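You operate a simulated robot arm through the tools that you are given. There is no shell and no other tool. Be economical: measure what you need, move in short steps, check, and stop when the job is done.

The job below is to be done with a simulated two-armed robot. You get a single attempt, and the scene is never put back.

Task
On the top of the vice bench, fold the blue cloth in half.

Only the result counts: the job must be done as asked and must still hold three seconds after the hand-in. Knocking over, shifting, dropping, spilling or breaking anything else fails it. Flat cloth is picked up by pressing the open fingertips on it (5 to 10 N) and closing them slowly along it; thin cloth reads only 2 to 8 mm in the jaws.

Robot
Two 7-joint arms with two-finger parallel grippers on one trunk, on a base that drives. Base frame: it is fixed to the floor where the robot stands at the start and does not move with it; the origin is under the middle of the robot, x ahead of it, y to its left, z up; the surface under the hand at the start is at about z = 860. Readings come in mm, degrees, newtons and seconds.
The left shoulder is at the start at [71, 156, 1005], the right one opposite. Places, roughly: top of the vice bench [600, 200, 900]. Payload 3.91 kg a hand.
Tool frame (each hand has its own): the origin (TCP) lies between the finger pads and is the grasp point; the fingertips stand 30 mm ahead of it; z points along the fingers, y is the line along which they close. The gripper opens to 110 mm. The fingers are 20 mm wide and 10 mm thick; the gripper's body (48 by 112 mm) begins 55 mm behind the TCP.
Orientation is told as [roll, pitch, yaw] about the base's x, y, z axes, in that order, counted from this pose: with the fingers straight down and closing along the base's y, the tool's x points along the base's -x, its y along +y and its z along -z.

Tools
- The arms move only by the tool servo_tool. It takes "left_series", "right_series" or both (then of equal length, played together; a hand with none holds still); each is a list of rows, each an object of numbers (a shift or turn left out is 0, a gripper value left out holds the last): "grip": the finger opening in mm, from 0 to 110; "tx", "ty", "tz": the shift along the tool's x, y, z in mm; "rx", "ry", "rz": the turn, a rotation vector about the tool's x, y, z in degrees. In form: [{"grip": .., "tx": .., "ty": .., "tz": .., "rx": .., "ry": .., "rz": ..}, ...]. A call has 1 to 20 rows; each row shifts and turns the commanded pose from where the row before left it, along the tool's axes as they then stand. Each row takes 0.2 s and may step no farther than 50 mm and 8.6 degrees from the row before; otherwise, or with a gripper value out of range, the whole call is refused. Where a pose cannot be reached the arm comes as near as it can. A force on the tool above 40 N (or 10 N above the force at the start of the call, whichever is more), or a blocked arm, ends the call early, and 0.2 s more pass. The fingers move at their own pace (about 108 mm/s each) and stop on an object; they squeeze with about 30 N. The grip force told is the motor's: it shows also when the fingers shut on nothing. Time passes only in rows, and 0.2 s behind the last, so rows that do not move let the fingers close. It gives the time, the measured TCP pose, the force on the tool (base axes), the opening and the grip force at its end, in the units of the frame above (readings bear some noise), with the torque about the TCP (base axes, N m) and any sound that the robot's microphone picked up.
- Cameras (640 x 400 px; columns grow to the right, rows downward): "scene" is now at [133.8, 34.2, 1237.5]; the picture's right is [0.39, -0.92, 0.00], its down [-0.47, -0.20, -0.86] and it looks along [0.79, 0.33, -0.51] (base axes); focal length 234 px, centre (320, 200). "left" rides on the left gripper at [72, -17, -103] in its tool frame; the picture's right is [0.23, 0.97, 0.00], its down [-0.76, 0.18, -0.62] and it looks along [-0.61, 0.14, 0.78] (tool axes); focal length 222 px, centre (320, 200). "right" rides on the right gripper at [72, 17, -104] in its tool frame; the picture's right is [-0.23, 0.97, 0.00], its down [-0.76, -0.18, -0.62] and it looks along [-0.61, -0.14, 0.78] (tool axes); focal length 222 px, centre (320, 200). There is no depth. A picture from a camera that has moved, and an enlarged one, comes with that camera's place and axes in the base frame and with its lens.
- camera(camera): a new picture of that camera. It takes no simulated time.
- move_column(by): slides the trunk up (or, below 0, down) by that many mm; the arms and the scene camera ride with it, the base frame stays. It gives what a move gives, with no picture.
- steer(legs): drives the robot by 1 to 6 legs, each [ahead, left, turn to the left] in mm, mm and degrees, along the robot's own axes; the way and the turn of a leg run together, so that a leg with both is an arc; at most 1500 mm and 180 degrees a leg. The arms and the cameras ride along, it lands a little off, and it stops where it bumps. It gives what a move gives.
- aim_head(pan, tilt): turns the head with the scene camera to pan (to the left, within 86 degrees either way) and tilt (down, from -29 to 69), counted from straight ahead of the robot. It gives what a move gives.
- close_up(camera, box): a new picture of the part [left, top, right, bottom] of that camera's present view, enlarged. It takes no simulated time.
- sign_off(): hands the job in; it is judged then, once.

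Work in short steps. Places have to be worked out from the pictures, the camera data and where the tool is seen: move nearer, look again, correct. Check each grasp and each placing, and mend what went wrong. You have 120 turns and 100 pictures in all, those below and enlarged ones among them. Open the grippers and draw the arms clear of the work before you hand the job in, unless the task says otherwise; then end with one line.

The tools are called after ">>>" as a command line: name --argument value ..., lists and objects as JSON in quotes. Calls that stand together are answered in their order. servo_tool: Moves the arms, as the interface text tells. Its arguments: {"type":"object","properties":{"left_series":{"type":"array"},"right_series":{"type":"array"}},"required":[]} The other tools are called the same way: move_column (by) slides the trunk up or down; steer (legs) drives the base; aim_head (pan, tilt) turns the head that bears the scene camera; camera (camera) takes a picture; close_up (camera, box) takes an enlarged picture of a part of a camera's view; sign_off () hands the job in.

At the start:

```text
t: 0.0
left_tcp_pos: [664.1, 586.2, 1019.3]
left_orientation: [-0.1, 0.1, 0.0]
left_force: [0.3, -0.1, -0.8]
left_moment: [0.04, 0.01, 0.0]
left_gripper_width: 110.3
left_gripper_force: 0.0
right_tcp_pos: [735.4, -75.2, 1066.8]
right_orientation: [0.0, 0.0, 0.0]
right_force: [-0.4, 0.1, 0.5]
right_moment: [0.0, 0.02, 0.03]
right_gripper_width: 110.0
right_gripper_force: 0.0
trunk travel left (down, up): [-450.0, 490.0]
robot x, y, heading: [-0.9, -0.9, -0.0]
head pan, tilt: [22.8, 30.6]
```

scene: 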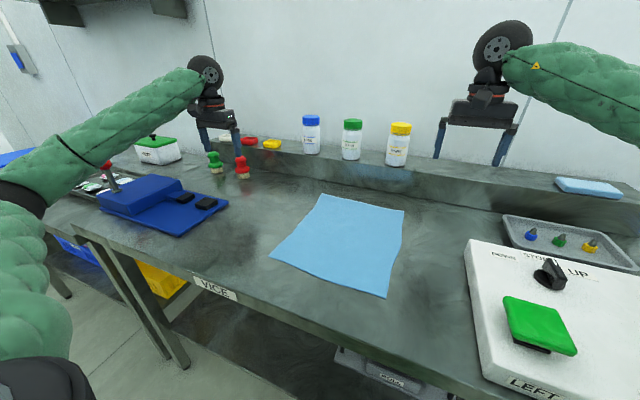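
right: 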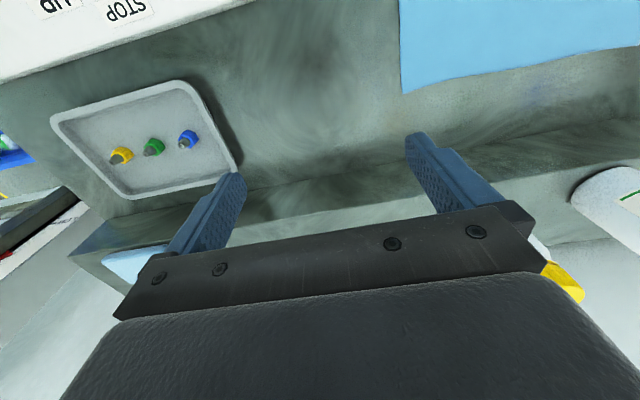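
left: 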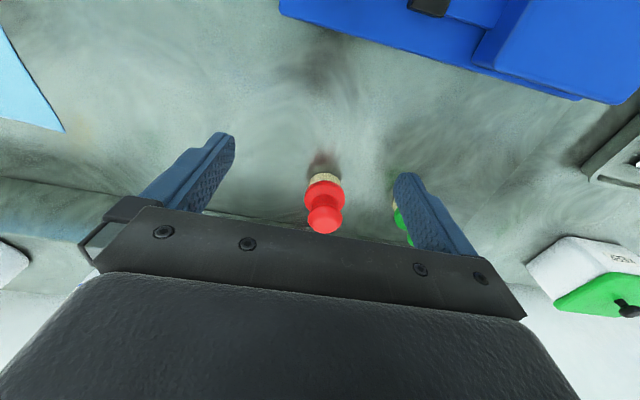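

The scene view puts the cloth at about x 445–755, y 28–290. I plan to fold the far edge toward the near one using both hands. First I bring the left hand above its far-left corner, staying high.

>>> servo_tool --left_series '[{"tz": -40}, {"ty": -45}, {"ty": -45}, {"ty": -45}, {"ty": -45}, {"ty": -45}, {"ty": -45}]'

>>> steer --legs '[[-120, 0, 0], [0, 140, 0]]'

>>> aim_head --pan 0 --tilt 42

>>> camera --camera "scene"

```text
t: 1.6
left_tcp_pos: [665.4, 313.6, 1058.2]
left_orientation: [0.0, 0.1, 0.1]
left_force: [-0.5, -0.1, -0.1]
left_moment: [0.05, -0.01, 0.01]
left_gripper_width: 109.7
left_gripper_force: 0.1
right_tcp_pos: [735.3, -73.9, 1067.1]
right_orientation: [0.0, 0.1, 0.0]
right_force: [0.1, 0.4, -0.2]
right_moment: [0.01, 0.04, 0.02]
right_gripper_width: 110.2
right_gripper_force: 0.1
trunk travel left (down, up): [-450.0, 490.0]
robot x, y, heading: [-0.6, 1.8, 0.3]
head pan, tilt: [22.8, 30.6]
```

```text
t: 3.8
left_tcp_pos: [545.6, 455.8, 1059.7]
left_orientation: [-0.1, 0.0, 0.1]
left_force: [0.3, 0.3, 0.0]
left_moment: [-0.02, -0.02, 0.02]
left_gripper_width: 110.1
left_gripper_force: 0.0
right_tcp_pos: [615.6, 66.7, 1066.9]
right_orientation: [-0.1, 0.0, 0.2]
right_force: [-0.6, 0.7, 0.8]
right_moment: [-0.07, 0.0, 0.0]
right_gripper_width: 109.9
right_gripper_force: 0.1
trunk travel left (down, up): [-450.0, 490.0]
robot x, y, heading: [-119.4, 138.3, -0.0]
head pan, tilt: [22.8, 30.6]
```

```text
t: 4.6
left_tcp_pos: [546.0, 453.6, 1059.4]
left_orientation: [0.0, 0.0, 0.0]
left_force: [-0.4, 0.2, -0.7]
left_moment: [-0.01, -0.01, -0.04]
left_gripper_width: 110.1
left_gripper_force: 0.0
right_tcp_pos: [616.9, 64.5, 1066.8]
right_orientation: [0.0, 0.0, 0.1]
right_force: [0.3, 0.0, 0.3]
right_moment: [0.0, 0.03, -0.01]
right_gripper_width: 110.2
right_gripper_force: 0.1
trunk travel left (down, up): [-450.0, 490.0]
robot x, y, heading: [-118.6, 137.3, -0.1]
head pan, tilt: [0.0, 42.0]
```

```text
96 pictures are left
camera scene: at [15.0, 138.2, 1220.2], right [0.0, -1.0, 0.0], down [-0.67, 0.0, -0.74], along [0.74, 0.0, -0.67], focal length 234 px, centre (320, 200)
```

scene: 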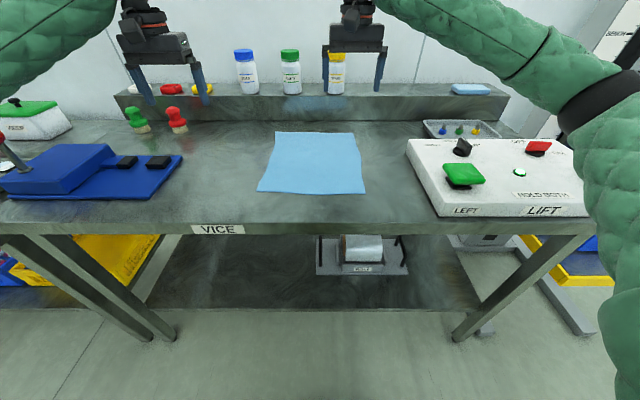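

Second view agrees: far-left corner ≈(754,287), far-right ≈(748,30), near edge x≈438, at z≈860. I move both hands above points just inside the far corners and narrow the fingers.

>>> servo_tool --left_series '[{"grip": 44, "tx": -32, "ty": -32}, {"tx": -32, "ty": -32}, {"tx": -32, "ty": -32}, {"tx": -32, "ty": -32}, {"tx": -32, "ty": -32}, {"tx": -32, "ty": -36}, {"tz": 40}, {"tz": 40}, {"tz": 30}]' --right_series '[{"grip": 44, "tx": -20}, {"tx": -20}, {"tx": -20}, {"tx": -20}, {"tx": -20}, {"tx": -16}, {"tz": 40}, {"tz": 40}, {"tz": 37}]'

>>> camera --camera "left"

>>> camera --camera "right"

>>> camera --camera "scene"

```text
t: 6.6
left_tcp_pos: [737.9, 258.2, 967.8]
left_orientation: [0.2, -0.9, -0.1]
left_force: [0.2, 0.3, 0.7]
left_moment: [0.0, -0.03, 0.02]
left_gripper_width: 44.1
left_gripper_force: 0.0
right_tcp_pos: [728.6, 62.4, 961.8]
right_orientation: [0.3, -0.3, 0.0]
right_force: [0.2, 0.1, -0.1]
right_moment: [0.03, -0.02, 0.0]
right_gripper_width: 44.1
right_gripper_force: 0.1
trunk travel left (down, up): [-450.0, 490.0]
robot x, y, heading: [-118.2, 138.8, -0.3]
head pan, tilt: [0.0, 42.0]
```

```text
95 pictures are left
camera left: at [662.9, 238.8, 1069.0], right [-0.23, 0.97, 0.0], down [0.75, 0.18, 0.64], along [0.62, 0.15, -0.77], focal length 222 px, centre (320, 200)
```

left: 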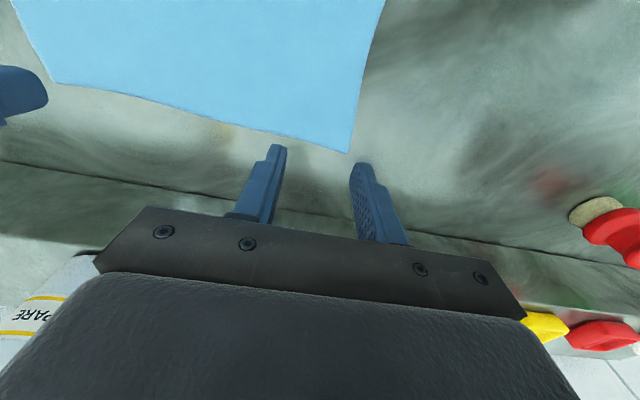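

```text
94 pictures are left
camera right: at [655.5, 78.4, 1062.4], right [0.23, 0.97, 0.01], down [0.76, -0.18, 0.63], along [0.61, -0.14, -0.78], focal length 222 px, centre (320, 200)
```

right: 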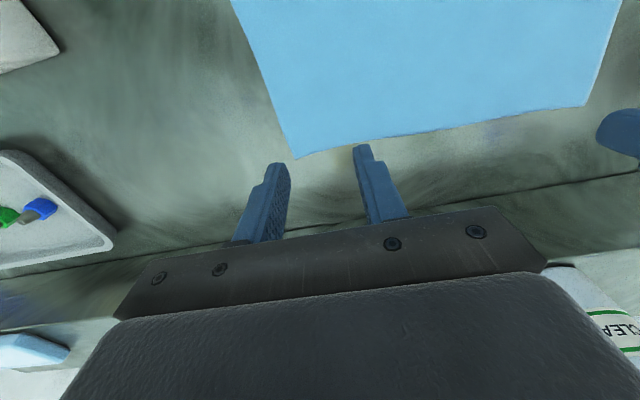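

```text
93 pictures are left
camera scene: at [11.8, 133.7, 1226.0], right [0.0, -1.0, 0.0], down [-0.67, 0.0, -0.75], along [0.75, 0.0, -0.67], focal length 234 px, centre (320, 200)
```

scene: 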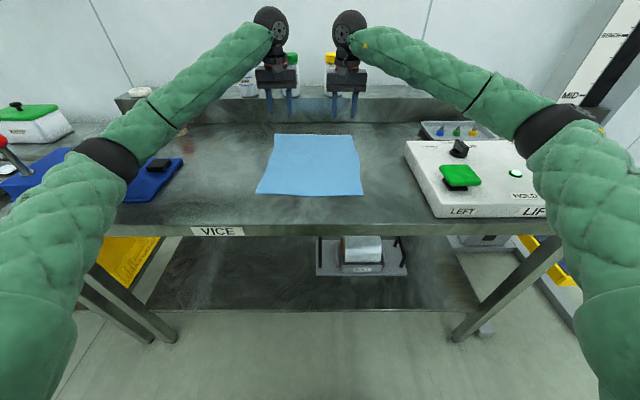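

Wrist cameras give corners ≈(762,293) and (754,29). I shift about 10 mm further forward and lower the tips to just above the cloth.

>>> servo_tool --left_series '[{"tx": -11}, {"tz": 30}, {"tz": 25}, {"tz": 5}, {}]' --right_series '[{"tx": -10}, {"tz": 28}, {"tz": 20}, {"tz": 5}, {}]'

>>> camera --camera "left"

>>> camera --camera "right"

```text
t: 8.0
left_tcp_pos: [747.4, 269.0, 999.2]
left_orientation: [0.9, -7.5, 1.3]
left_force: [-1.0, 0.4, -0.6]
left_moment: [0.0, 0.0, -0.01]
left_gripper_width: 43.7
left_gripper_force: 0.1
right_tcp_pos: [730.3, 62.6, 909.5]
right_orientation: [0.6, -0.5, 0.5]
right_force: [0.2, -0.9, 0.4]
right_moment: [0.02, 0.02, 0.01]
right_gripper_width: 44.0
right_gripper_force: 0.0
trunk travel left (down, up): [-450.0, 490.0]
robot x, y, heading: [-118.0, 138.9, 0.2]
head pan, tilt: [0.0, 42.0]
stopped in row 5 (left hand): the arm was blocked; the commanded pose is now the measured one
```

```text
92 pictures are left
camera left: at [661.8, 248.3, 1090.4], right [-0.25, 0.97, -0.02], down [0.67, 0.18, 0.72], along [0.7, 0.17, -0.69], focal length 222 px, centre (320, 200)
```

left: 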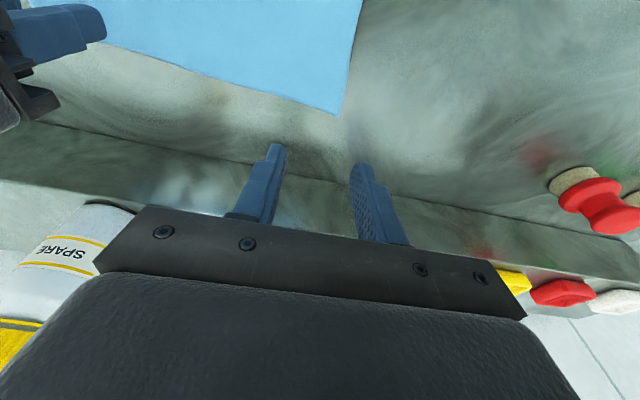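

```text
91 pictures are left
camera right: at [656.8, 77.3, 1010.9], right [0.22, 0.98, 0.01], down [0.76, -0.18, 0.63], along [0.62, -0.13, -0.78], focal length 222 px, centre (320, 200)
```

right: 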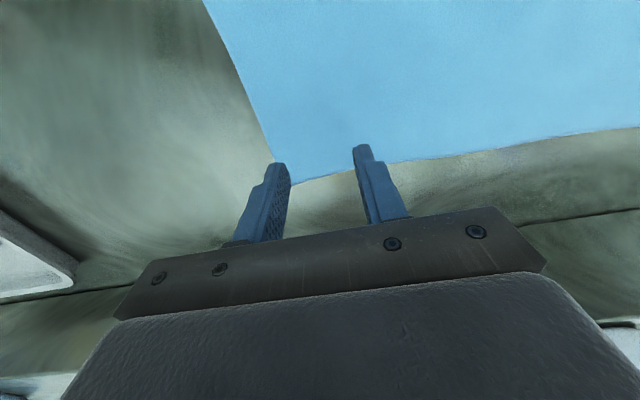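

The left arm was blocked near its reach limit, with nothing touched (no force), and pitched 7.5°. I pull both hands back and level them, then drive 90 mm closer.

>>> servo_tool --left_series '[{"tx": 25, "ry": 3.7}, {"tx": 35, "ry": 3.8, "rz": 1.3, "rx": 0.9}, {"tx": 35}, {}]' --right_series '[{"tz": -30}, {"tx": 40, "tz": -20}, {"tx": 45}, {}]'

>>> steer --legs '[[90, 0, 0]]'

```text
t: 9.0
left_tcp_pos: [659.6, 272.9, 964.7]
left_orientation: [-0.6, 1.7, -0.2]
left_force: [-0.2, 0.3, -0.1]
left_moment: [0.0, 0.01, 0.01]
left_gripper_width: 43.9
left_gripper_force: 0.0
right_tcp_pos: [653.3, 68.1, 950.3]
right_orientation: [0.1, -0.1, 0.4]
right_force: [0.8, -0.2, -0.2]
right_moment: [0.01, -0.01, -0.01]
right_gripper_width: 44.0
right_gripper_force: 0.1
trunk travel left (down, up): [-450.0, 490.0]
robot x, y, heading: [-116.3, 138.7, 0.5]
head pan, tilt: [0.0, 42.0]
```

```text
t: 10.1
left_tcp_pos: [744.6, 275.8, 973.1]
left_orientation: [-0.6, 1.2, -0.1]
left_force: [-0.1, -0.7, -1.0]
left_moment: [0.0, -0.01, 0.02]
left_gripper_width: 43.9
left_gripper_force: 0.1
right_tcp_pos: [738.6, 69.7, 957.2]
right_orientation: [0.0, -0.4, 0.5]
right_force: [0.2, -0.3, -0.2]
right_moment: [-0.02, 0.0, 0.02]
right_gripper_width: 43.8
right_gripper_force: 0.0
trunk travel left (down, up): [-450.0, 490.0]
robot x, y, heading: [-31.5, 138.1, 0.6]
head pan, tilt: [0.0, 42.0]
```

Both hands are level again over the corners. I fine-align and lower to about 10 mm above contact.

>>> servo_tool --left_series '[{"tx": -4, "ty": -17, "ry": -1.2, "rx": -0.6}, {"tz": 30}, {"tz": 28}, {"tz": 12}, {}]' --right_series '[{"tx": -2, "ty": -5, "rz": 0.5}, {"tz": 25}, {"tz": 20}, {"tz": 10}, {}]'

>>> camera --camera "left"

>>> camera --camera "right"

```text
t: 11.5
left_tcp_pos: [823.8, 295.2, 924.7]
left_orientation: [-1.7, -2.7, -2.4]
left_force: [-1.3, -1.3, -0.8]
left_moment: [0.12, -0.05, -0.02]
left_gripper_width: 44.2
left_gripper_force: 0.0
right_tcp_pos: [799.2, 102.4, 900.1]
right_orientation: [-2.1, -0.4, -2.5]
right_force: [0.1, -0.8, -0.4]
right_moment: [0.03, -0.01, -0.01]
right_gripper_width: 44.1
right_gripper_force: 0.0
trunk travel left (down, up): [-450.0, 490.0]
robot x, y, heading: [19.2, 177.0, -1.8]
head pan, tilt: [0.0, 42.0]
stopped in row 5 (left hand): the arm was blocked; the commanded pose is now the measured one
```

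```text
90 pictures are left
camera left: at [744.8, 283.5, 1024.1], right [-0.19, 0.98, -0.04], down [0.74, 0.17, 0.65], along [0.65, 0.09, -0.76], focal length 222 px, centre (320, 200)
```

left: 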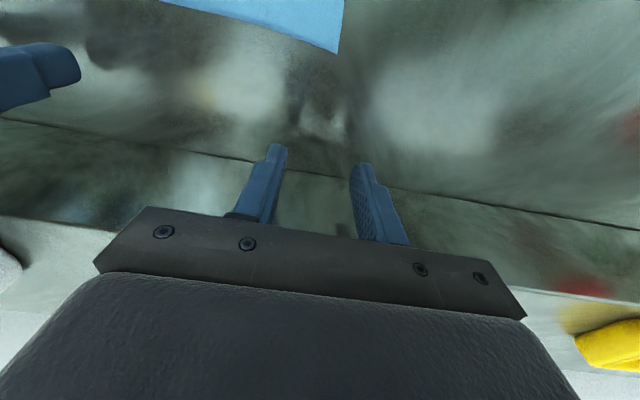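

```text
89 pictures are left
camera right: at [725.9, 127.0, 1000.9], right [0.27, 0.96, -0.04], down [0.75, -0.19, 0.63], along [0.6, -0.2, -0.77], focal length 222 px, centre (320, 200)
```

right: 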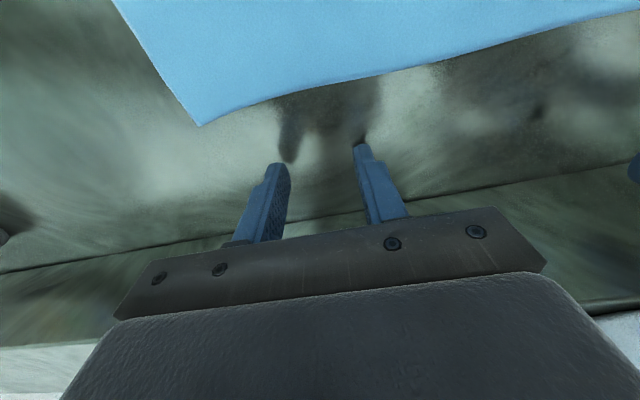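

The base itself slid to (19,177), so an arm link is pressing on something. I look at the scene before moving any more.

>>> camera --camera "scene"

>>> aim_head --pan 0 --tilt 20

>>> camera --camera "scene"

```text
88 pictures are left
camera scene: at [104.8, 82.7, 1242.5], right [-0.04, -1.0, -0.07], down [-0.64, 0.08, -0.77], along [0.77, 0.02, -0.64], focal length 234 px, centre (320, 200)
```

scene: 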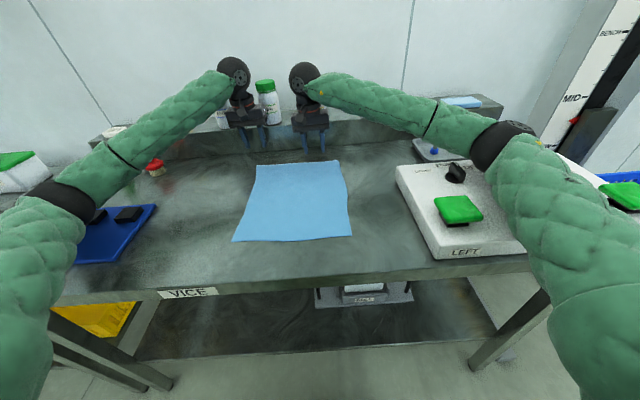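

```text
t: 12.4
left_tcp_pos: [817.8, 294.5, 926.1]
left_orientation: [-2.1, -2.7, -2.8]
left_force: [-0.9, -0.6, -0.1]
left_moment: [0.01, 0.04, -0.02]
left_gripper_width: 44.1
left_gripper_force: 0.1
right_tcp_pos: [792.7, 101.4, 901.3]
right_orientation: [-2.6, -0.4, -2.8]
right_force: [-0.3, 0.5, 0.6]
right_moment: [0.0, 0.0, 0.0]
right_gripper_width: 43.9
right_gripper_force: 0.1
trunk travel left (down, up): [-450.0, 490.0]
robot x, y, heading: [19.3, 176.7, -2.3]
head pan, tilt: [0.0, 20.0]
```

```text
87 pictures are left
camera scene: at [114.2, 78.0, 1276.9], right [-0.04, -1.0, -0.07], down [-0.31, 0.08, -0.95], along [0.95, -0.02, -0.31], focal length 234 px, centre (320, 200)
```

scene: 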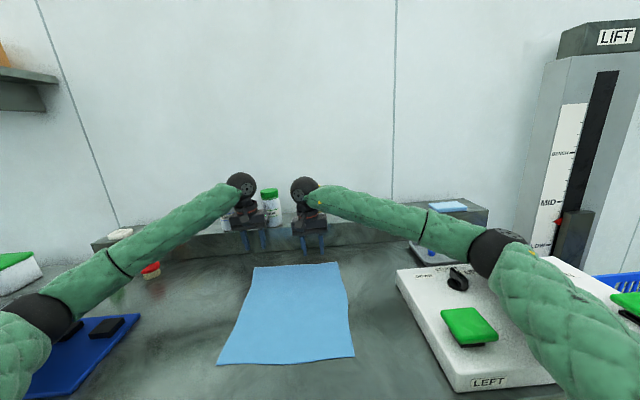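

The left elbow sits low, right over the vice block, and is most likely pressing on it. I raise the trunk to lift both arms and elbows clear.

>>> move_column --by 200

>>> aim_head --pan 10 --tilt 45

>>> camera --camera "scene"

```text
t: 13.4
left_tcp_pos: [845.0, 347.2, 957.3]
left_orientation: [-6.2, -1.0, -6.5]
left_force: [-150.9, -66.3, -120.2]
left_moment: [-1.83, 4.79, -0.8]
left_gripper_width: 0.1
left_gripper_force: 0.0
right_tcp_pos: [821.5, 151.5, 969.0]
right_orientation: [-7.6, -1.1, -6.1]
right_force: [0.4, -3.6, 2.3]
right_moment: [0.34, 0.03, 0.04]
right_gripper_width: 44.0
right_gripper_force: 0.0
trunk travel left (down, up): [-525.0, 415.0]
robot x, y, heading: [50.2, 185.7, -5.3]
head pan, tilt: [0.0, 20.0]
stopped: the force on the tool passed its limit at 134 N (the readings are from after the stop); the commanded pose is now the measured one
```

```text
t: 14.3
left_tcp_pos: [844.6, 350.3, 962.3]
left_orientation: [-5.5, -1.0, -4.7]
left_force: [-107.1, -56.2, -51.3]
left_moment: [-1.9, 3.07, -0.29]
left_gripper_width: 5.0
left_gripper_force: 0.1
right_tcp_pos: [824.4, 159.2, 958.1]
right_orientation: [-6.4, -0.1, -4.4]
right_force: [0.3, 0.4, -0.1]
right_moment: [-0.02, 0.05, 0.01]
right_gripper_width: 44.0
right_gripper_force: 0.1
trunk travel left (down, up): [-525.0, 415.0]
robot x, y, heading: [40.3, 192.6, -3.5]
head pan, tilt: [10.0, 45.0]
```

```text
86 pictures are left
camera scene: at [157.0, 137.1, 1302.0], right [0.11, -0.99, -0.04], down [-0.69, -0.04, -0.72], along [0.71, 0.11, -0.69], focal length 234 px, centre (320, 200)
```

scene: 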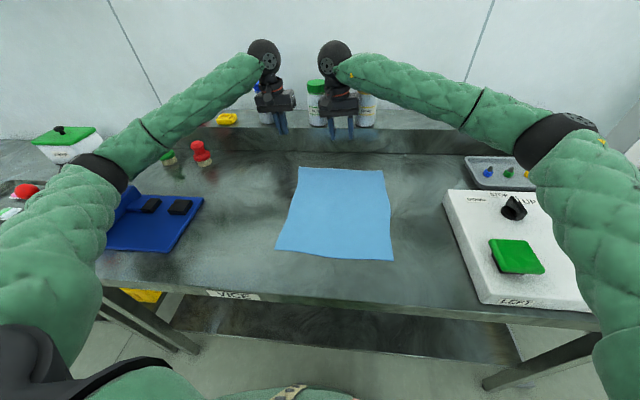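

The left fingers now press on the front of the rear ledge. I pull the left hand back and up, and the right a little too.

>>> servo_tool --left_series '[{"tx": 20}, {"tx": 30}, {"tx": 30, "tz": -20}, {"tz": -30}]' --right_series '[{"tx": 20}, {"tx": 30}, {"tx": 30, "tz": -20}, {"tz": -30}]'

>>> camera --camera "scene"

```text
t: 15.5
left_tcp_pos: [821.0, 372.2, 983.4]
left_orientation: [-8.0, -1.6, -7.5]
left_force: [0.5, 0.9, -0.9]
left_moment: [-0.08, 0.09, -0.01]
left_gripper_width: 43.9
left_gripper_force: 0.0
right_tcp_pos: [783.5, 177.8, 984.5]
right_orientation: [-10.1, 0.0, -8.3]
right_force: [1.1, -1.5, -0.3]
right_moment: [0.08, 0.15, -0.02]
right_gripper_width: 43.7
right_gripper_force: 0.0
trunk travel left (down, up): [-525.0, 415.0]
robot x, y, heading: [71.6, 182.4, -7.5]
head pan, tilt: [10.0, 45.0]
stopped in row 4 (left hand): the arm was blocked; the commanded pose is now the measured one
```

```text
85 pictures are left
camera scene: at [189.7, 88.8, 1298.1], right [0.04, -1.0, -0.07], down [-0.7, 0.02, -0.72], along [0.71, 0.08, -0.7], focal length 234 px, centre (320, 200)
```

scene: 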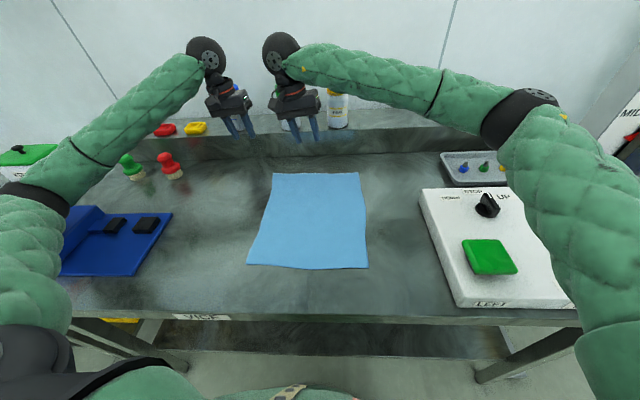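

No finger contact now, but the robot is still tilted, so the left arm is still resting on something low. I raise the trunk further.

>>> move_column --by 120

>>> aim_head --pan 45 --tilt 50

>>> camera --camera "scene"

```text
t: 17.0
left_tcp_pos: [802.3, 405.4, 1090.1]
left_orientation: [-9.3, -0.9, -5.9]
left_force: [-0.3, 0.2, 0.2]
left_moment: [-0.01, -0.04, -0.01]
left_gripper_width: 44.2
left_gripper_force: 0.0
right_tcp_pos: [772.8, 214.0, 1100.0]
right_orientation: [-10.6, 0.4, -6.1]
right_force: [-0.3, 0.1, 0.2]
right_moment: [-0.01, 0.02, -0.02]
right_gripper_width: 43.9
right_gripper_force: 0.0
trunk travel left (down, up): [-645.0, 295.0]
robot x, y, heading: [61.1, 185.2, -5.6]
head pan, tilt: [10.0, 45.0]
```

```text
t: 18.0
left_tcp_pos: [803.9, 406.9, 1090.0]
left_orientation: [-9.2, -0.8, -6.1]
left_force: [0.4, -0.1, 0.3]
left_moment: [0.02, -0.03, 0.0]
left_gripper_width: 43.9
left_gripper_force: 0.1
right_tcp_pos: [774.4, 214.5, 1099.9]
right_orientation: [-10.6, 0.4, -6.2]
right_force: [-0.5, -0.2, -0.2]
right_moment: [0.0, -0.04, -0.01]
right_gripper_width: 44.1
right_gripper_force: 0.1
trunk travel left (down, up): [-645.0, 295.0]
robot x, y, heading: [55.0, 183.8, -5.8]
head pan, tilt: [45.0, 50.0]
```

```text
84 pictures are left
camera scene: at [169.2, 230.2, 1404.1], right [0.63, -0.77, 0.0], down [-0.59, -0.49, -0.64], along [0.5, 0.41, -0.77], focal length 234 px, centre (320, 200)
```

scene: 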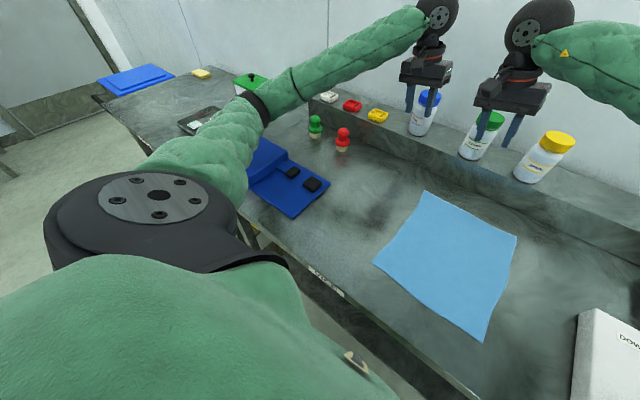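

The robot is upright again and the vice pads are still where they were. I back away, square up with the cloth and check the readings.

>>> steer --legs '[[-110, -37, 0], [0, 0, 5.8]]'

>>> aim_head --pan 0 --tilt 45

>>> camera --camera "scene"

```text
t: 19.8
left_tcp_pos: [665.0, 455.2, 1090.7]
left_orientation: [-9.2, -0.8, -0.2]
left_force: [-0.5, 0.0, 0.2]
left_moment: [-0.03, -0.04, -0.01]
left_gripper_width: 44.1
left_gripper_force: 0.1
right_tcp_pos: [654.8, 263.1, 1101.2]
right_orientation: [-10.7, 0.4, -0.2]
right_force: [0.0, 0.6, 0.7]
right_moment: [0.02, -0.03, 0.02]
right_gripper_width: 44.0
right_gripper_force: 0.1
trunk travel left (down, up): [-645.0, 295.0]
robot x, y, heading: [-50.2, 163.5, 0.2]
head pan, tilt: [45.0, 50.0]
```

```text
t: 20.9
left_tcp_pos: [665.5, 454.5, 1090.7]
left_orientation: [-9.2, -0.8, -0.2]
left_force: [0.9, -0.2, 1.1]
left_moment: [0.02, -0.03, 0.0]
left_gripper_width: 43.9
left_gripper_force: 0.0
right_tcp_pos: [654.4, 262.1, 1100.8]
right_orientation: [-10.6, 0.4, -0.4]
right_force: [0.2, -0.5, 0.1]
right_moment: [0.01, -0.04, -0.03]
right_gripper_width: 43.9
right_gripper_force: 0.0
trunk travel left (down, up): [-645.0, 295.0]
robot x, y, heading: [-52.8, 159.3, 0.2]
head pan, tilt: [0.0, 45.0]
```

```text
83 pictures are left
camera scene: at [79.4, 161.3, 1411.0], right [0.0, -1.0, 0.0], down [-0.71, 0.0, -0.71], along [0.71, 0.0, -0.71], focal length 234 px, centre (320, 200)
```

scene: 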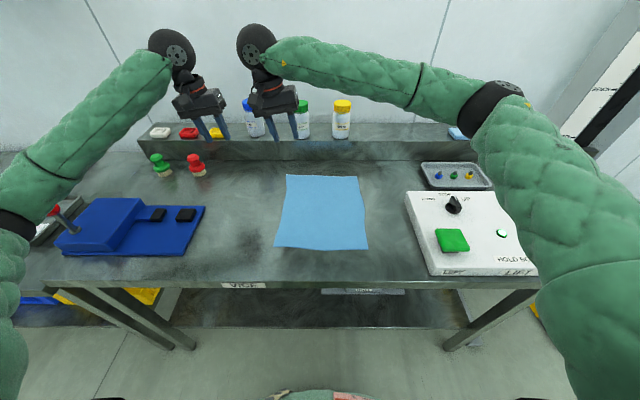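

Everything is upright and the cloth is unmoved. I raise the trunk another 80 mm for elbow clearance, level the hands and move them over the far corners, keeping high.

>>> move_column --by 80

>>> servo_tool --left_series '[{"rx": -4.6}, {"rx": -4.6, "ry": 0.8}, {"ty": -40}, {"ty": -40}, {"ty": -40}, {"ty": -40}, {"ty": -37}, {"tx": -30}, {"tx": -30}, {}]' --right_series '[{"rx": -5.3}, {"rx": -5.3}, {"ty": -40}, {"ty": -40}, {"ty": -40}, {"ty": -40}, {"ty": -38}, {"tx": -30}, {"tx": -30}, {}]'

>>> camera --camera "scene"

```text
t: 22.0
left_tcp_pos: [666.4, 454.7, 1169.1]
left_orientation: [-9.2, -0.8, -0.2]
left_force: [-1.1, 0.3, -0.6]
left_moment: [0.01, 0.02, 0.01]
left_gripper_width: 44.1
left_gripper_force: 0.1
right_tcp_pos: [656.0, 261.5, 1180.1]
right_orientation: [-10.5, 0.5, -0.3]
right_force: [-0.8, -0.1, 0.4]
right_moment: [0.0, 0.0, 0.03]
right_gripper_width: 43.8
right_gripper_force: 0.1
trunk travel left (down, up): [-725.0, 215.0]
robot x, y, heading: [-55.5, 158.4, -0.1]
head pan, tilt: [0.0, 45.0]
```

```text
t: 24.2
left_tcp_pos: [724.0, 257.9, 1173.0]
left_orientation: [0.1, 0.0, -0.3]
left_force: [-0.7, -1.3, 0.0]
left_moment: [-0.01, -0.04, -0.02]
left_gripper_width: 44.0
left_gripper_force: 0.1
right_tcp_pos: [714.5, 63.4, 1182.0]
right_orientation: [0.0, 0.4, -0.3]
right_force: [0.1, -0.4, 0.2]
right_moment: [-0.01, -0.01, 0.0]
right_gripper_width: 44.0
right_gripper_force: 0.0
trunk travel left (down, up): [-725.0, 215.0]
robot x, y, heading: [-55.9, 160.4, 0.3]
head pan, tilt: [0.0, 45.0]
```

```text
82 pictures are left
camera scene: at [78.2, 160.9, 1491.2], right [0.0, -1.0, 0.0], down [-0.71, 0.0, -0.71], along [0.71, 0.0, -0.71], focal length 234 px, centre (320, 200)
```

scene: 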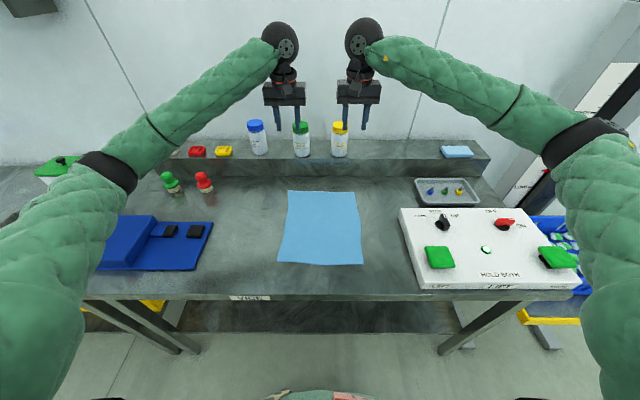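

Clear view; now I lower both hands in stages, first 170 mm plus alignment, and check for base tilt.

>>> servo_tool --left_series '[{"tx": -25}, {"tz": 40}, {"tz": 40}, {"tz": 40}, {"tz": 40}, {}]' --right_series '[{"tx": -25}, {"tz": 40}, {"tz": 40}, {"tz": 40}, {"tz": 40}, {}]'

>>> camera --camera "scene"

```text
t: 25.6
left_tcp_pos: [749.7, 257.3, 1010.1]
left_orientation: [0.0, 0.0, -0.3]
left_force: [0.1, -0.4, 0.4]
left_moment: [0.01, 0.0, -0.01]
left_gripper_width: 43.9
left_gripper_force: 0.1
right_tcp_pos: [735.1, 63.0, 1020.4]
right_orientation: [0.0, 0.4, -0.2]
right_force: [-0.9, 0.1, 0.0]
right_moment: [0.0, 0.0, 0.01]
right_gripper_width: 44.1
right_gripper_force: 0.0
trunk travel left (down, up): [-725.0, 215.0]
robot x, y, heading: [-54.6, 158.8, 0.2]
head pan, tilt: [0.0, 45.0]
```

```text
81 pictures are left
camera scene: at [78.8, 160.8, 1491.1], right [0.0, -1.0, 0.0], down [-0.71, 0.0, -0.71], along [0.71, 0.0, -0.71], focal length 234 px, centre (320, 200)
```

scene: 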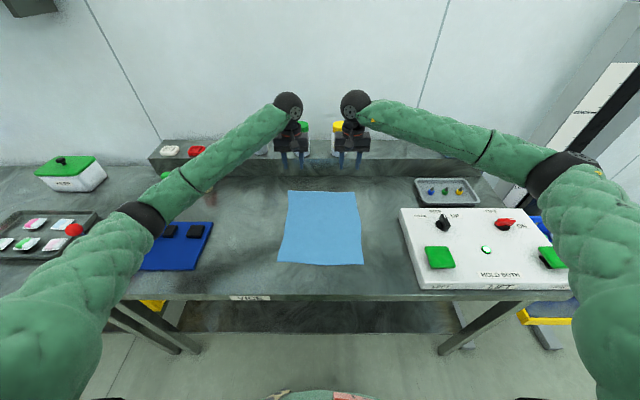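

The left elbow is near the vice at about z 1070. For more margin I raise the trunk another 100 mm before finishing the descent.

>>> move_column --by 100

>>> servo_tool --left_series '[{"tz": 40}, {"tz": 40}, {"tz": 40}, {"tz": 40}, {"tz": 30}, {}]' --right_series '[{"tx": -5, "tz": 40}, {"tz": 40}, {"tz": 40}, {"tz": 40}, {"tz": 40}, {}]'

>>> camera --camera "scene"

>>> camera --camera "left"

>>> camera --camera "right"

```text
t: 27.0
left_tcp_pos: [752.1, 257.5, 1109.4]
left_orientation: [0.0, 0.1, -0.2]
left_force: [0.9, -0.2, 0.0]
left_moment: [0.02, 0.0, 0.03]
left_gripper_width: 44.0
left_gripper_force: 0.1
right_tcp_pos: [737.9, 62.3, 1119.3]
right_orientation: [-0.1, 0.5, -0.3]
right_force: [0.4, -0.5, -0.5]
right_moment: [0.01, -0.02, -0.02]
right_gripper_width: 43.9
right_gripper_force: 0.1
trunk travel left (down, up): [-825.0, 115.0]
robot x, y, heading: [-53.4, 161.8, 0.1]
head pan, tilt: [0.0, 45.0]
```

```text
t: 28.4
left_tcp_pos: [751.8, 259.8, 920.8]
left_orientation: [0.0, -0.1, -0.2]
left_force: [0.2, -0.5, 0.5]
left_moment: [0.05, -0.03, -0.03]
left_gripper_width: 43.9
left_gripper_force: 0.1
right_tcp_pos: [739.7, 61.4, 919.9]
right_orientation: [0.1, 0.3, -0.3]
right_force: [0.3, 1.2, -0.4]
right_moment: [0.02, 0.0, 0.0]
right_gripper_width: 44.0
right_gripper_force: 0.1
trunk travel left (down, up): [-825.0, 115.0]
robot x, y, heading: [-52.8, 160.9, 0.2]
head pan, tilt: [0.0, 45.0]
```

```text
80 pictures are left
camera scene: at [78.9, 160.9, 1591.1], right [0.0, -1.0, 0.0], down [-0.71, 0.0, -0.71], along [0.71, 0.0, -0.71], focal length 234 px, centre (320, 200)
```

scene: 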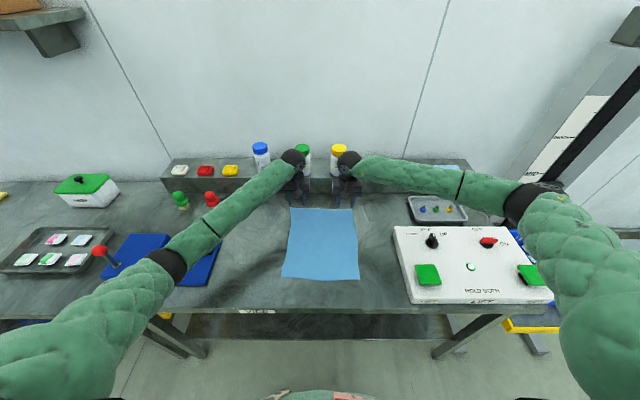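

```text
79 pictures are left
camera left: at [678.7, 241.6, 1022.3], right [-0.22, 0.97, 0.0], down [0.76, 0.17, 0.62], along [0.61, 0.14, -0.78], focal length 222 px, centre (320, 200)
```

left: 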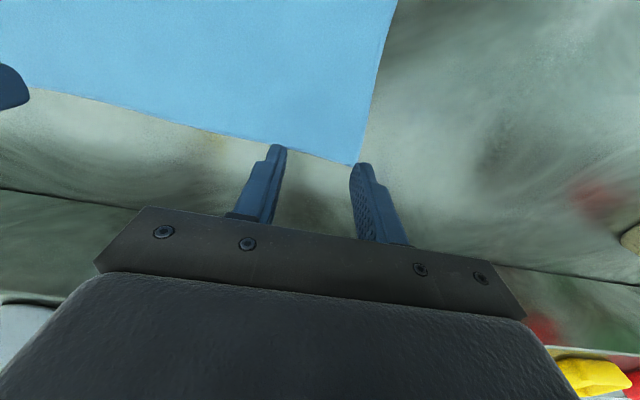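

```text
78 pictures are left
camera right: at [666.8, 78.9, 1022.1], right [0.23, 0.97, 0.0], down [0.76, -0.18, 0.62], along [0.6, -0.15, -0.79], focal length 222 px, centre (320, 200)
```

right: 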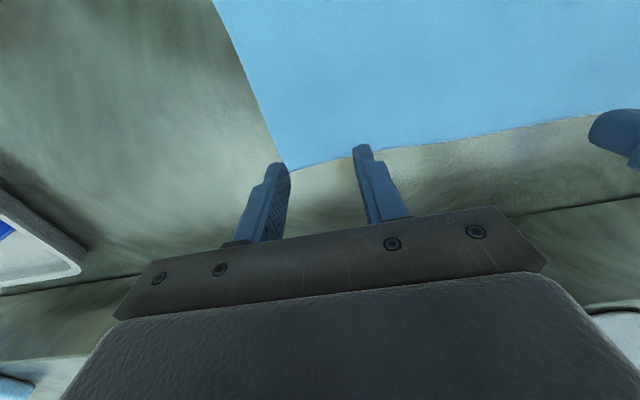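

The pose is stable with the base steady. Small trim (left 6 mm back and 5 mm inward, right 5 mm inward), then down to just above the cloth.

>>> servo_tool --left_series '[{"tx": 6, "ty": -5, "grip": 40}, {"tz": 12}, {"tz": 10}, {"tz": 3}, {}]' --right_series '[{"tx": 1, "ty": 5, "grip": 40}, {"tz": 12}, {"tz": 10}, {"tz": 2}, {}]'

>>> camera --camera "left"

>>> camera --camera "right"

```text
t: 29.6
left_tcp_pos: [745.4, 253.5, 894.2]
left_orientation: [0.0, 0.1, -0.3]
left_force: [0.1, -0.3, 0.1]
left_moment: [-0.01, -0.03, 0.02]
left_gripper_width: 40.0
left_gripper_force: 0.1
right_tcp_pos: [737.7, 67.0, 897.6]
right_orientation: [-0.1, 0.3, -0.3]
right_force: [0.1, 0.6, 1.0]
right_moment: [-0.02, 0.02, 0.01]
right_gripper_width: 39.9
right_gripper_force: 0.1
trunk travel left (down, up): [-825.0, 115.0]
robot x, y, heading: [-53.2, 157.1, 0.4]
head pan, tilt: [0.0, 45.0]
```

```text
77 pictures are left
camera left: at [672.0, 235.2, 996.9], right [-0.22, 0.97, 0.0], down [0.76, 0.17, 0.62], along [0.61, 0.14, -0.78], focal length 222 px, centre (320, 200)
```

left: 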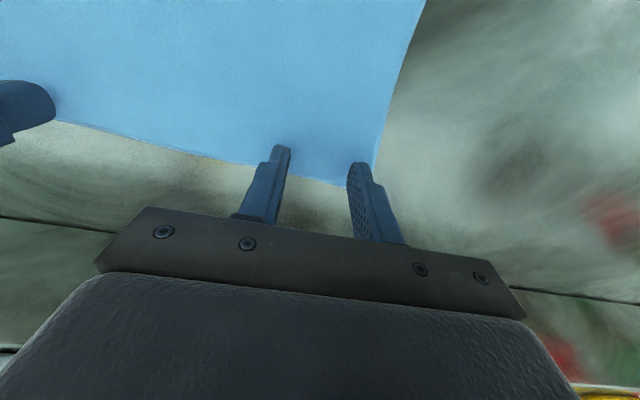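

```text
76 pictures are left
camera right: at [666.3, 85.4, 998.2], right [0.23, 0.97, 0.0], down [0.77, -0.18, 0.62], along [0.6, -0.14, -0.79], focal length 222 px, centre (320, 200)
```

right: 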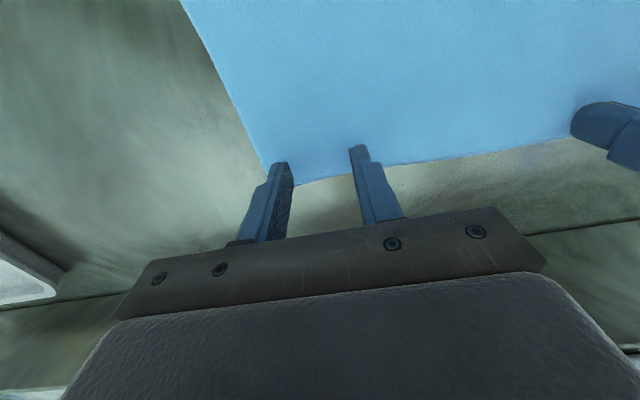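

Fingertips are over the corner areas. I now press down slowly until I read 5–10 N.

>>> servo_tool --left_series '[{"tz": 2}, {"tz": 1}, {"tz": 1}, {}]' --right_series '[{"tz": 3}, {"tz": 2}, {"tz": 2}, {}]'

```text
t: 30.6
left_tcp_pos: [744.1, 253.0, 892.5]
left_orientation: [0.0, 0.2, -0.1]
left_force: [0.2, 0.6, 3.2]
left_moment: [0.01, -0.02, 0.01]
left_gripper_width: 39.9
left_gripper_force: 0.0
right_tcp_pos: [739.3, 65.9, 891.0]
right_orientation: [0.0, 0.3, -0.3]
right_force: [-1.2, -2.4, 17.1]
right_moment: [-0.11, -0.01, 0.02]
right_gripper_width: 40.2
right_gripper_force: 0.1
trunk travel left (down, up): [-825.0, 115.0]
robot x, y, heading: [-50.3, 161.0, 0.3]
head pan, tilt: [0.0, 45.0]
```

Contact on both: left 3 N, right 17 N. I equalise them.

>>> servo_tool --left_series '[{"tz": 0.6}, {}]' --right_series '[{"tz": -1}, {}]'

```text
t: 31.2
left_tcp_pos: [743.3, 252.8, 892.1]
left_orientation: [0.0, 0.0, -0.2]
left_force: [-3.2, -0.6, 10.8]
left_moment: [0.0, 0.09, -0.01]
left_gripper_width: 40.1
left_gripper_force: 0.0
right_tcp_pos: [738.1, 68.1, 891.0]
right_orientation: [0.0, 0.2, -0.3]
right_force: [3.7, -1.7, 13.6]
right_moment: [-0.05, -0.12, -0.03]
right_gripper_width: 40.1
right_gripper_force: 0.2
trunk travel left (down, up): [-825.0, 115.0]
robot x, y, heading: [-53.5, 158.5, 0.1]
head pan, tilt: [0.0, 45.0]
```

Close enough; a slight easing on the right, then I close the fingers slowly along the cloth.

>>> servo_tool --left_series '[{"tz": -0.1}, {"grip": 36}, {"grip": 32}, {"grip": 28}, {"grip": 24}, {"grip": 20}, {"grip": 16}, {"grip": 12}, {"grip": 8}, {"grip": 4}, {"grip": 0}, {}, {}]' --right_series '[{"tz": -0.4}, {"grip": 36}, {"grip": 32}, {"grip": 28}, {"grip": 24}, {"grip": 20}, {"grip": 16}, {"grip": 12}, {"grip": 8}, {"grip": 4}, {"grip": 0}, {}, {}]'

>>> camera --camera "left"

>>> camera --camera "right"

```text
t: 34.0
left_tcp_pos: [743.0, 253.2, 890.9]
left_orientation: [0.0, -0.1, -0.2]
left_force: [1.2, 0.6, 22.4]
left_moment: [0.05, -0.05, 0.01]
left_gripper_width: 2.1
left_gripper_force: 29.9
right_tcp_pos: [737.4, 68.5, 891.8]
right_orientation: [0.0, 0.4, -0.2]
right_force: [0.0, 1.1, 3.2]
right_moment: [0.01, 0.02, 0.01]
right_gripper_width: 0.0
right_gripper_force: 29.9
trunk travel left (down, up): [-825.0, 115.0]
robot x, y, heading: [-51.1, 165.0, 0.1]
head pan, tilt: [0.0, 45.0]
```

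```text
75 pictures are left
camera left: at [670.7, 235.8, 993.9], right [-0.22, 0.97, 0.0], down [0.76, 0.17, 0.62], along [0.61, 0.14, -0.78], focal length 222 px, centre (320, 200)
```

left: 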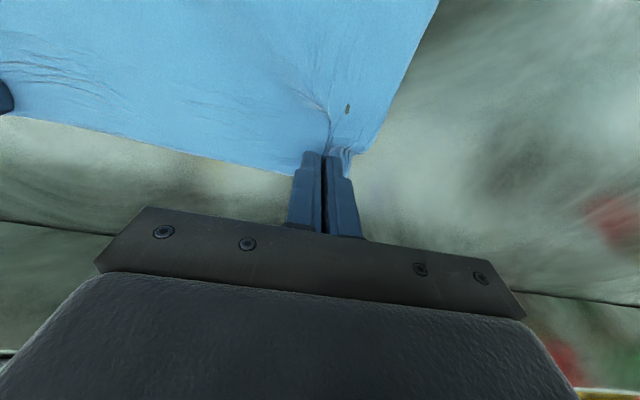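

```text
74 pictures are left
camera right: at [665.9, 85.4, 994.0], right [0.23, 0.97, 0.0], down [0.76, -0.18, 0.62], along [0.6, -0.14, -0.79], focal length 222 px, centre (320, 200)
```

right: 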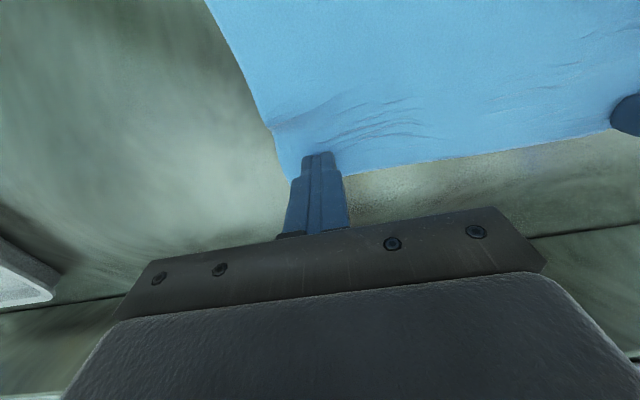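

Left holds 2.1 mm of cloth. The right hand slipped and its corner moved to about (743,46). I hold left, lift the right, reopen and reposition at (729,80).

>>> servo_tool --right_series '[{"tz": -12}, {"grip": 40}, {"tx": 8, "ty": 12}, {}, {"tz": 8}, {}]'

>>> camera --camera "right"

```text
t: 35.4
left_tcp_pos: [743.1, 254.3, 890.5]
left_orientation: [0.1, -0.2, -0.1]
left_force: [1.8, 3.4, 24.6]
left_moment: [0.15, -0.07, 0.04]
left_gripper_width: 2.1
left_gripper_force: 29.7
right_tcp_pos: [729.7, 79.2, 894.4]
right_orientation: [-0.1, 0.3, -0.4]
right_force: [0.7, 1.0, 0.1]
right_moment: [0.0, -0.01, 0.02]
right_gripper_width: 39.9
right_gripper_force: 0.0
trunk travel left (down, up): [-825.0, 115.0]
robot x, y, heading: [-52.7, 163.5, 0.2]
head pan, tilt: [0.0, 45.0]
```

```text
73 pictures are left
camera right: at [658.1, 98.0, 997.5], right [0.23, 0.97, 0.0], down [0.76, -0.18, 0.62], along [0.6, -0.14, -0.79], focal length 222 px, centre (320, 200)
```

right: 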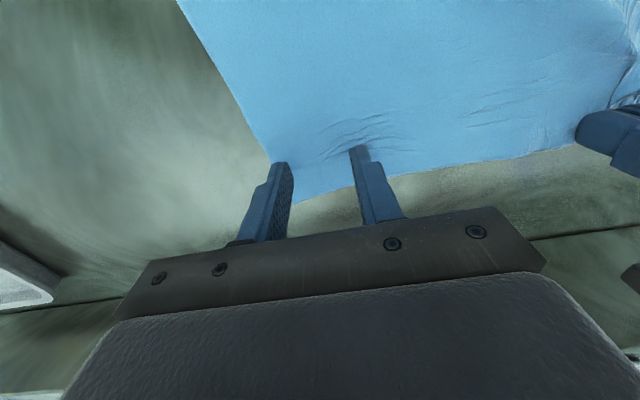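

The outer finger is right at the cloth's side edge, so I shift 8 mm further inward and press.

>>> servo_tool --right_series '[{"ty": 8}, {"tz": 2.5}, {"tz": 0.8}, {}, {}]'

```text
t: 36.6
left_tcp_pos: [743.3, 254.0, 891.8]
left_orientation: [0.0, -0.2, -0.2]
left_force: [2.8, 2.0, 26.3]
left_moment: [0.13, -0.15, 0.02]
left_gripper_width: 2.0
left_gripper_force: 30.2
right_tcp_pos: [730.2, 87.8, 892.2]
right_orientation: [0.0, 0.4, -0.3]
right_force: [-1.1, -0.5, -0.6]
right_moment: [0.0, -0.01, 0.01]
right_gripper_width: 40.0
right_gripper_force: 0.0
trunk travel left (down, up): [-825.0, 115.0]
robot x, y, heading: [-50.1, 159.2, 0.6]
head pan, tilt: [0.0, 45.0]
```

>>> servo_tool --right_series '[{"tz": 1.2}, {}, {}]'

```text
t: 37.4
left_tcp_pos: [744.0, 253.6, 891.6]
left_orientation: [0.0, -0.1, -0.2]
left_force: [4.9, 0.7, 24.0]
left_moment: [0.06, -0.15, -0.02]
left_gripper_width: 1.9
left_gripper_force: 29.9
right_tcp_pos: [729.8, 87.3, 891.6]
right_orientation: [-0.1, 0.3, -0.4]
right_force: [0.1, 2.2, 6.7]
right_moment: [0.05, -0.08, 0.04]
right_gripper_width: 40.0
right_gripper_force: 0.1
trunk travel left (down, up): [-825.0, 115.0]
robot x, y, heading: [-52.8, 161.8, 0.2]
head pan, tilt: [0.0, 45.0]
```

Right now presses at about 7 N. I add a touch and close slowly, adding slight pressure as it closes.

>>> servo_tool --right_series '[{"tz": 0.3}, {"grip": 36}, {"grip": 33}, {"grip": 30}, {"grip": 27}, {"grip": 24, "tz": 0.2}, {"grip": 21}, {"grip": 18}, {"grip": 15, "tz": 0.2}, {"grip": 12}, {"grip": 9}, {"grip": 6}, {"grip": 3}, {"grip": 0}, {}, {}]'

>>> camera --camera "right"

```text
t: 40.8
left_tcp_pos: [743.6, 254.5, 890.6]
left_orientation: [0.0, -0.2, -0.2]
left_force: [3.6, -2.6, 9.6]
left_moment: [-0.03, -0.08, 0.02]
left_gripper_width: 1.9
left_gripper_force: 29.7
right_tcp_pos: [729.4, 86.4, 891.2]
right_orientation: [-0.1, 0.2, -0.3]
right_force: [-0.9, -0.5, 25.3]
right_moment: [0.0, -0.2, 0.04]
right_gripper_width: 0.1
right_gripper_force: 29.7
trunk travel left (down, up): [-825.0, 115.0]
robot x, y, heading: [-53.0, 158.6, 0.4]
head pan, tilt: [0.0, 45.0]
```

```text
72 pictures are left
camera right: at [657.1, 104.8, 994.0], right [0.23, 0.97, 0.0], down [0.76, -0.18, 0.62], along [0.6, -0.15, -0.78], focal length 222 px, centre (320, 200)
```

right: 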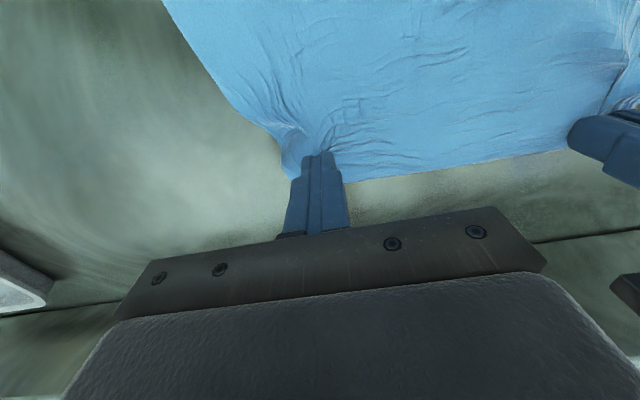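

Slipped again (0.1 mm), with the cloth only wrinkled. I lift, open wider and look.

>>> servo_tool --right_series '[{"tz": -12}, {"grip": 50}, {"tx": 6, "ty": 6}, {}, {"tz": 7}, {}]'

>>> camera --camera "right"

```text
t: 42.2
left_tcp_pos: [744.6, 253.1, 890.5]
left_orientation: [0.1, 0.0, -0.2]
left_force: [0.3, 0.1, 23.5]
left_moment: [0.04, -0.04, -0.02]
left_gripper_width: 2.0
left_gripper_force: 29.4
right_tcp_pos: [724.9, 93.3, 896.1]
right_orientation: [0.0, 0.3, -0.3]
right_force: [0.3, -0.8, 0.0]
right_moment: [-0.01, -0.02, 0.0]
right_gripper_width: 50.2
right_gripper_force: 0.0
trunk travel left (down, up): [-825.0, 115.0]
robot x, y, heading: [-53.6, 159.4, 0.5]
head pan, tilt: [0.0, 45.0]
```

```text
71 pictures are left
camera right: at [652.0, 110.3, 998.0], right [0.23, 0.97, 0.0], down [0.76, -0.18, 0.62], along [0.6, -0.14, -0.79], focal length 222 px, centre (320, 200)
```

right: 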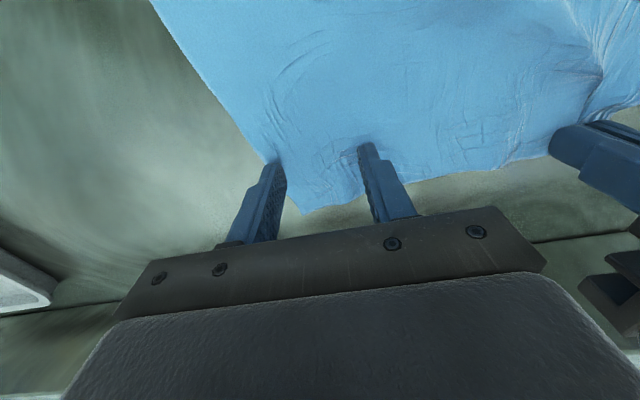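

The outer finger is still on the cloth's edge (y≈60). I shift 12 mm inward with a 44 mm opening and press.

>>> servo_tool --right_series '[{"ty": 12, "grip": 44}, {"tz": 3}, {"tz": 1}, {"tz": 0.7}, {}, {}]'

>>> camera --camera "right"

```text
t: 43.6
left_tcp_pos: [743.6, 252.9, 890.9]
left_orientation: [-0.1, -0.1, -0.2]
left_force: [3.9, 0.6, 21.9]
left_moment: [0.04, -0.18, -0.02]
left_gripper_width: 1.9
left_gripper_force: 30.3
right_tcp_pos: [724.0, 104.9, 892.5]
right_orientation: [0.0, 0.3, -0.3]
right_force: [-0.7, -0.8, 7.2]
right_moment: [-0.11, -0.06, -0.03]
right_gripper_width: 44.0
right_gripper_force: 0.5
trunk travel left (down, up): [-825.0, 115.0]
robot x, y, heading: [-49.6, 162.0, 0.3]
head pan, tilt: [0.0, 45.0]
```

```text
70 pictures are left
camera right: at [652.0, 122.9, 993.7], right [0.23, 0.97, 0.0], down [0.76, -0.18, 0.62], along [0.6, -0.14, -0.79], focal length 222 px, centre (320, 200)
```

right: 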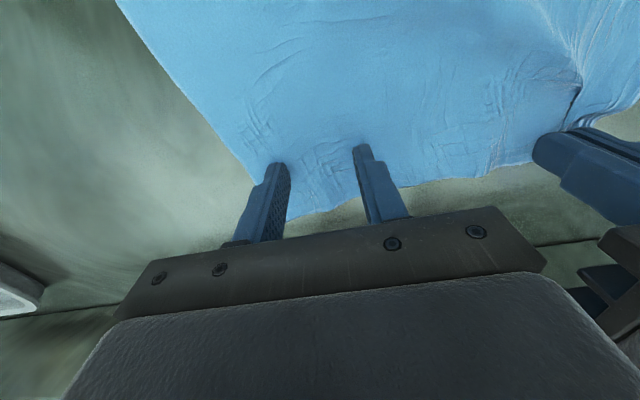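

Both fingertips now press on cloth at 7 N. I close slowly.

>>> servo_tool --right_series '[{"tz": 0.2, "grip": 42}, {"grip": 39}, {"grip": 36}, {"grip": 33}, {"grip": 30}, {"grip": 27}, {"grip": 24}, {"grip": 21}, {"grip": 18}, {"grip": 15}, {"grip": 12}, {"grip": 9}, {"grip": 6}, {"grip": 3}, {"grip": 0}, {}, {}]'

>>> camera --camera "right"

```text
t: 47.2
left_tcp_pos: [743.7, 254.3, 891.5]
left_orientation: [0.0, -0.1, -0.2]
left_force: [3.5, -1.2, 15.0]
left_moment: [0.01, -0.11, -0.01]
left_gripper_width: 2.3
left_gripper_force: 30.1
right_tcp_pos: [723.6, 105.4, 891.5]
right_orientation: [0.0, 0.3, -0.3]
right_force: [-0.5, 0.5, 18.6]
right_moment: [-0.08, -0.07, 0.0]
right_gripper_width: 1.8
right_gripper_force: 30.3
trunk travel left (down, up): [-825.0, 115.0]
robot x, y, heading: [-55.2, 158.4, 0.3]
head pan, tilt: [0.0, 45.0]
```

```text
69 pictures are left
camera right: at [651.6, 122.7, 993.5], right [0.23, 0.97, 0.0], down [0.76, -0.18, 0.62], along [0.6, -0.14, -0.79], focal length 222 px, centre (320, 200)
```

right: 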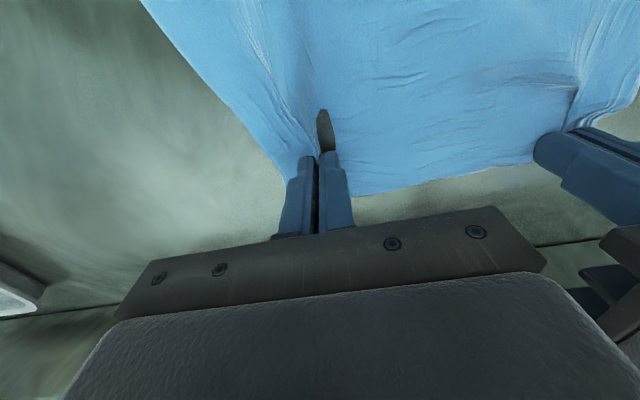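

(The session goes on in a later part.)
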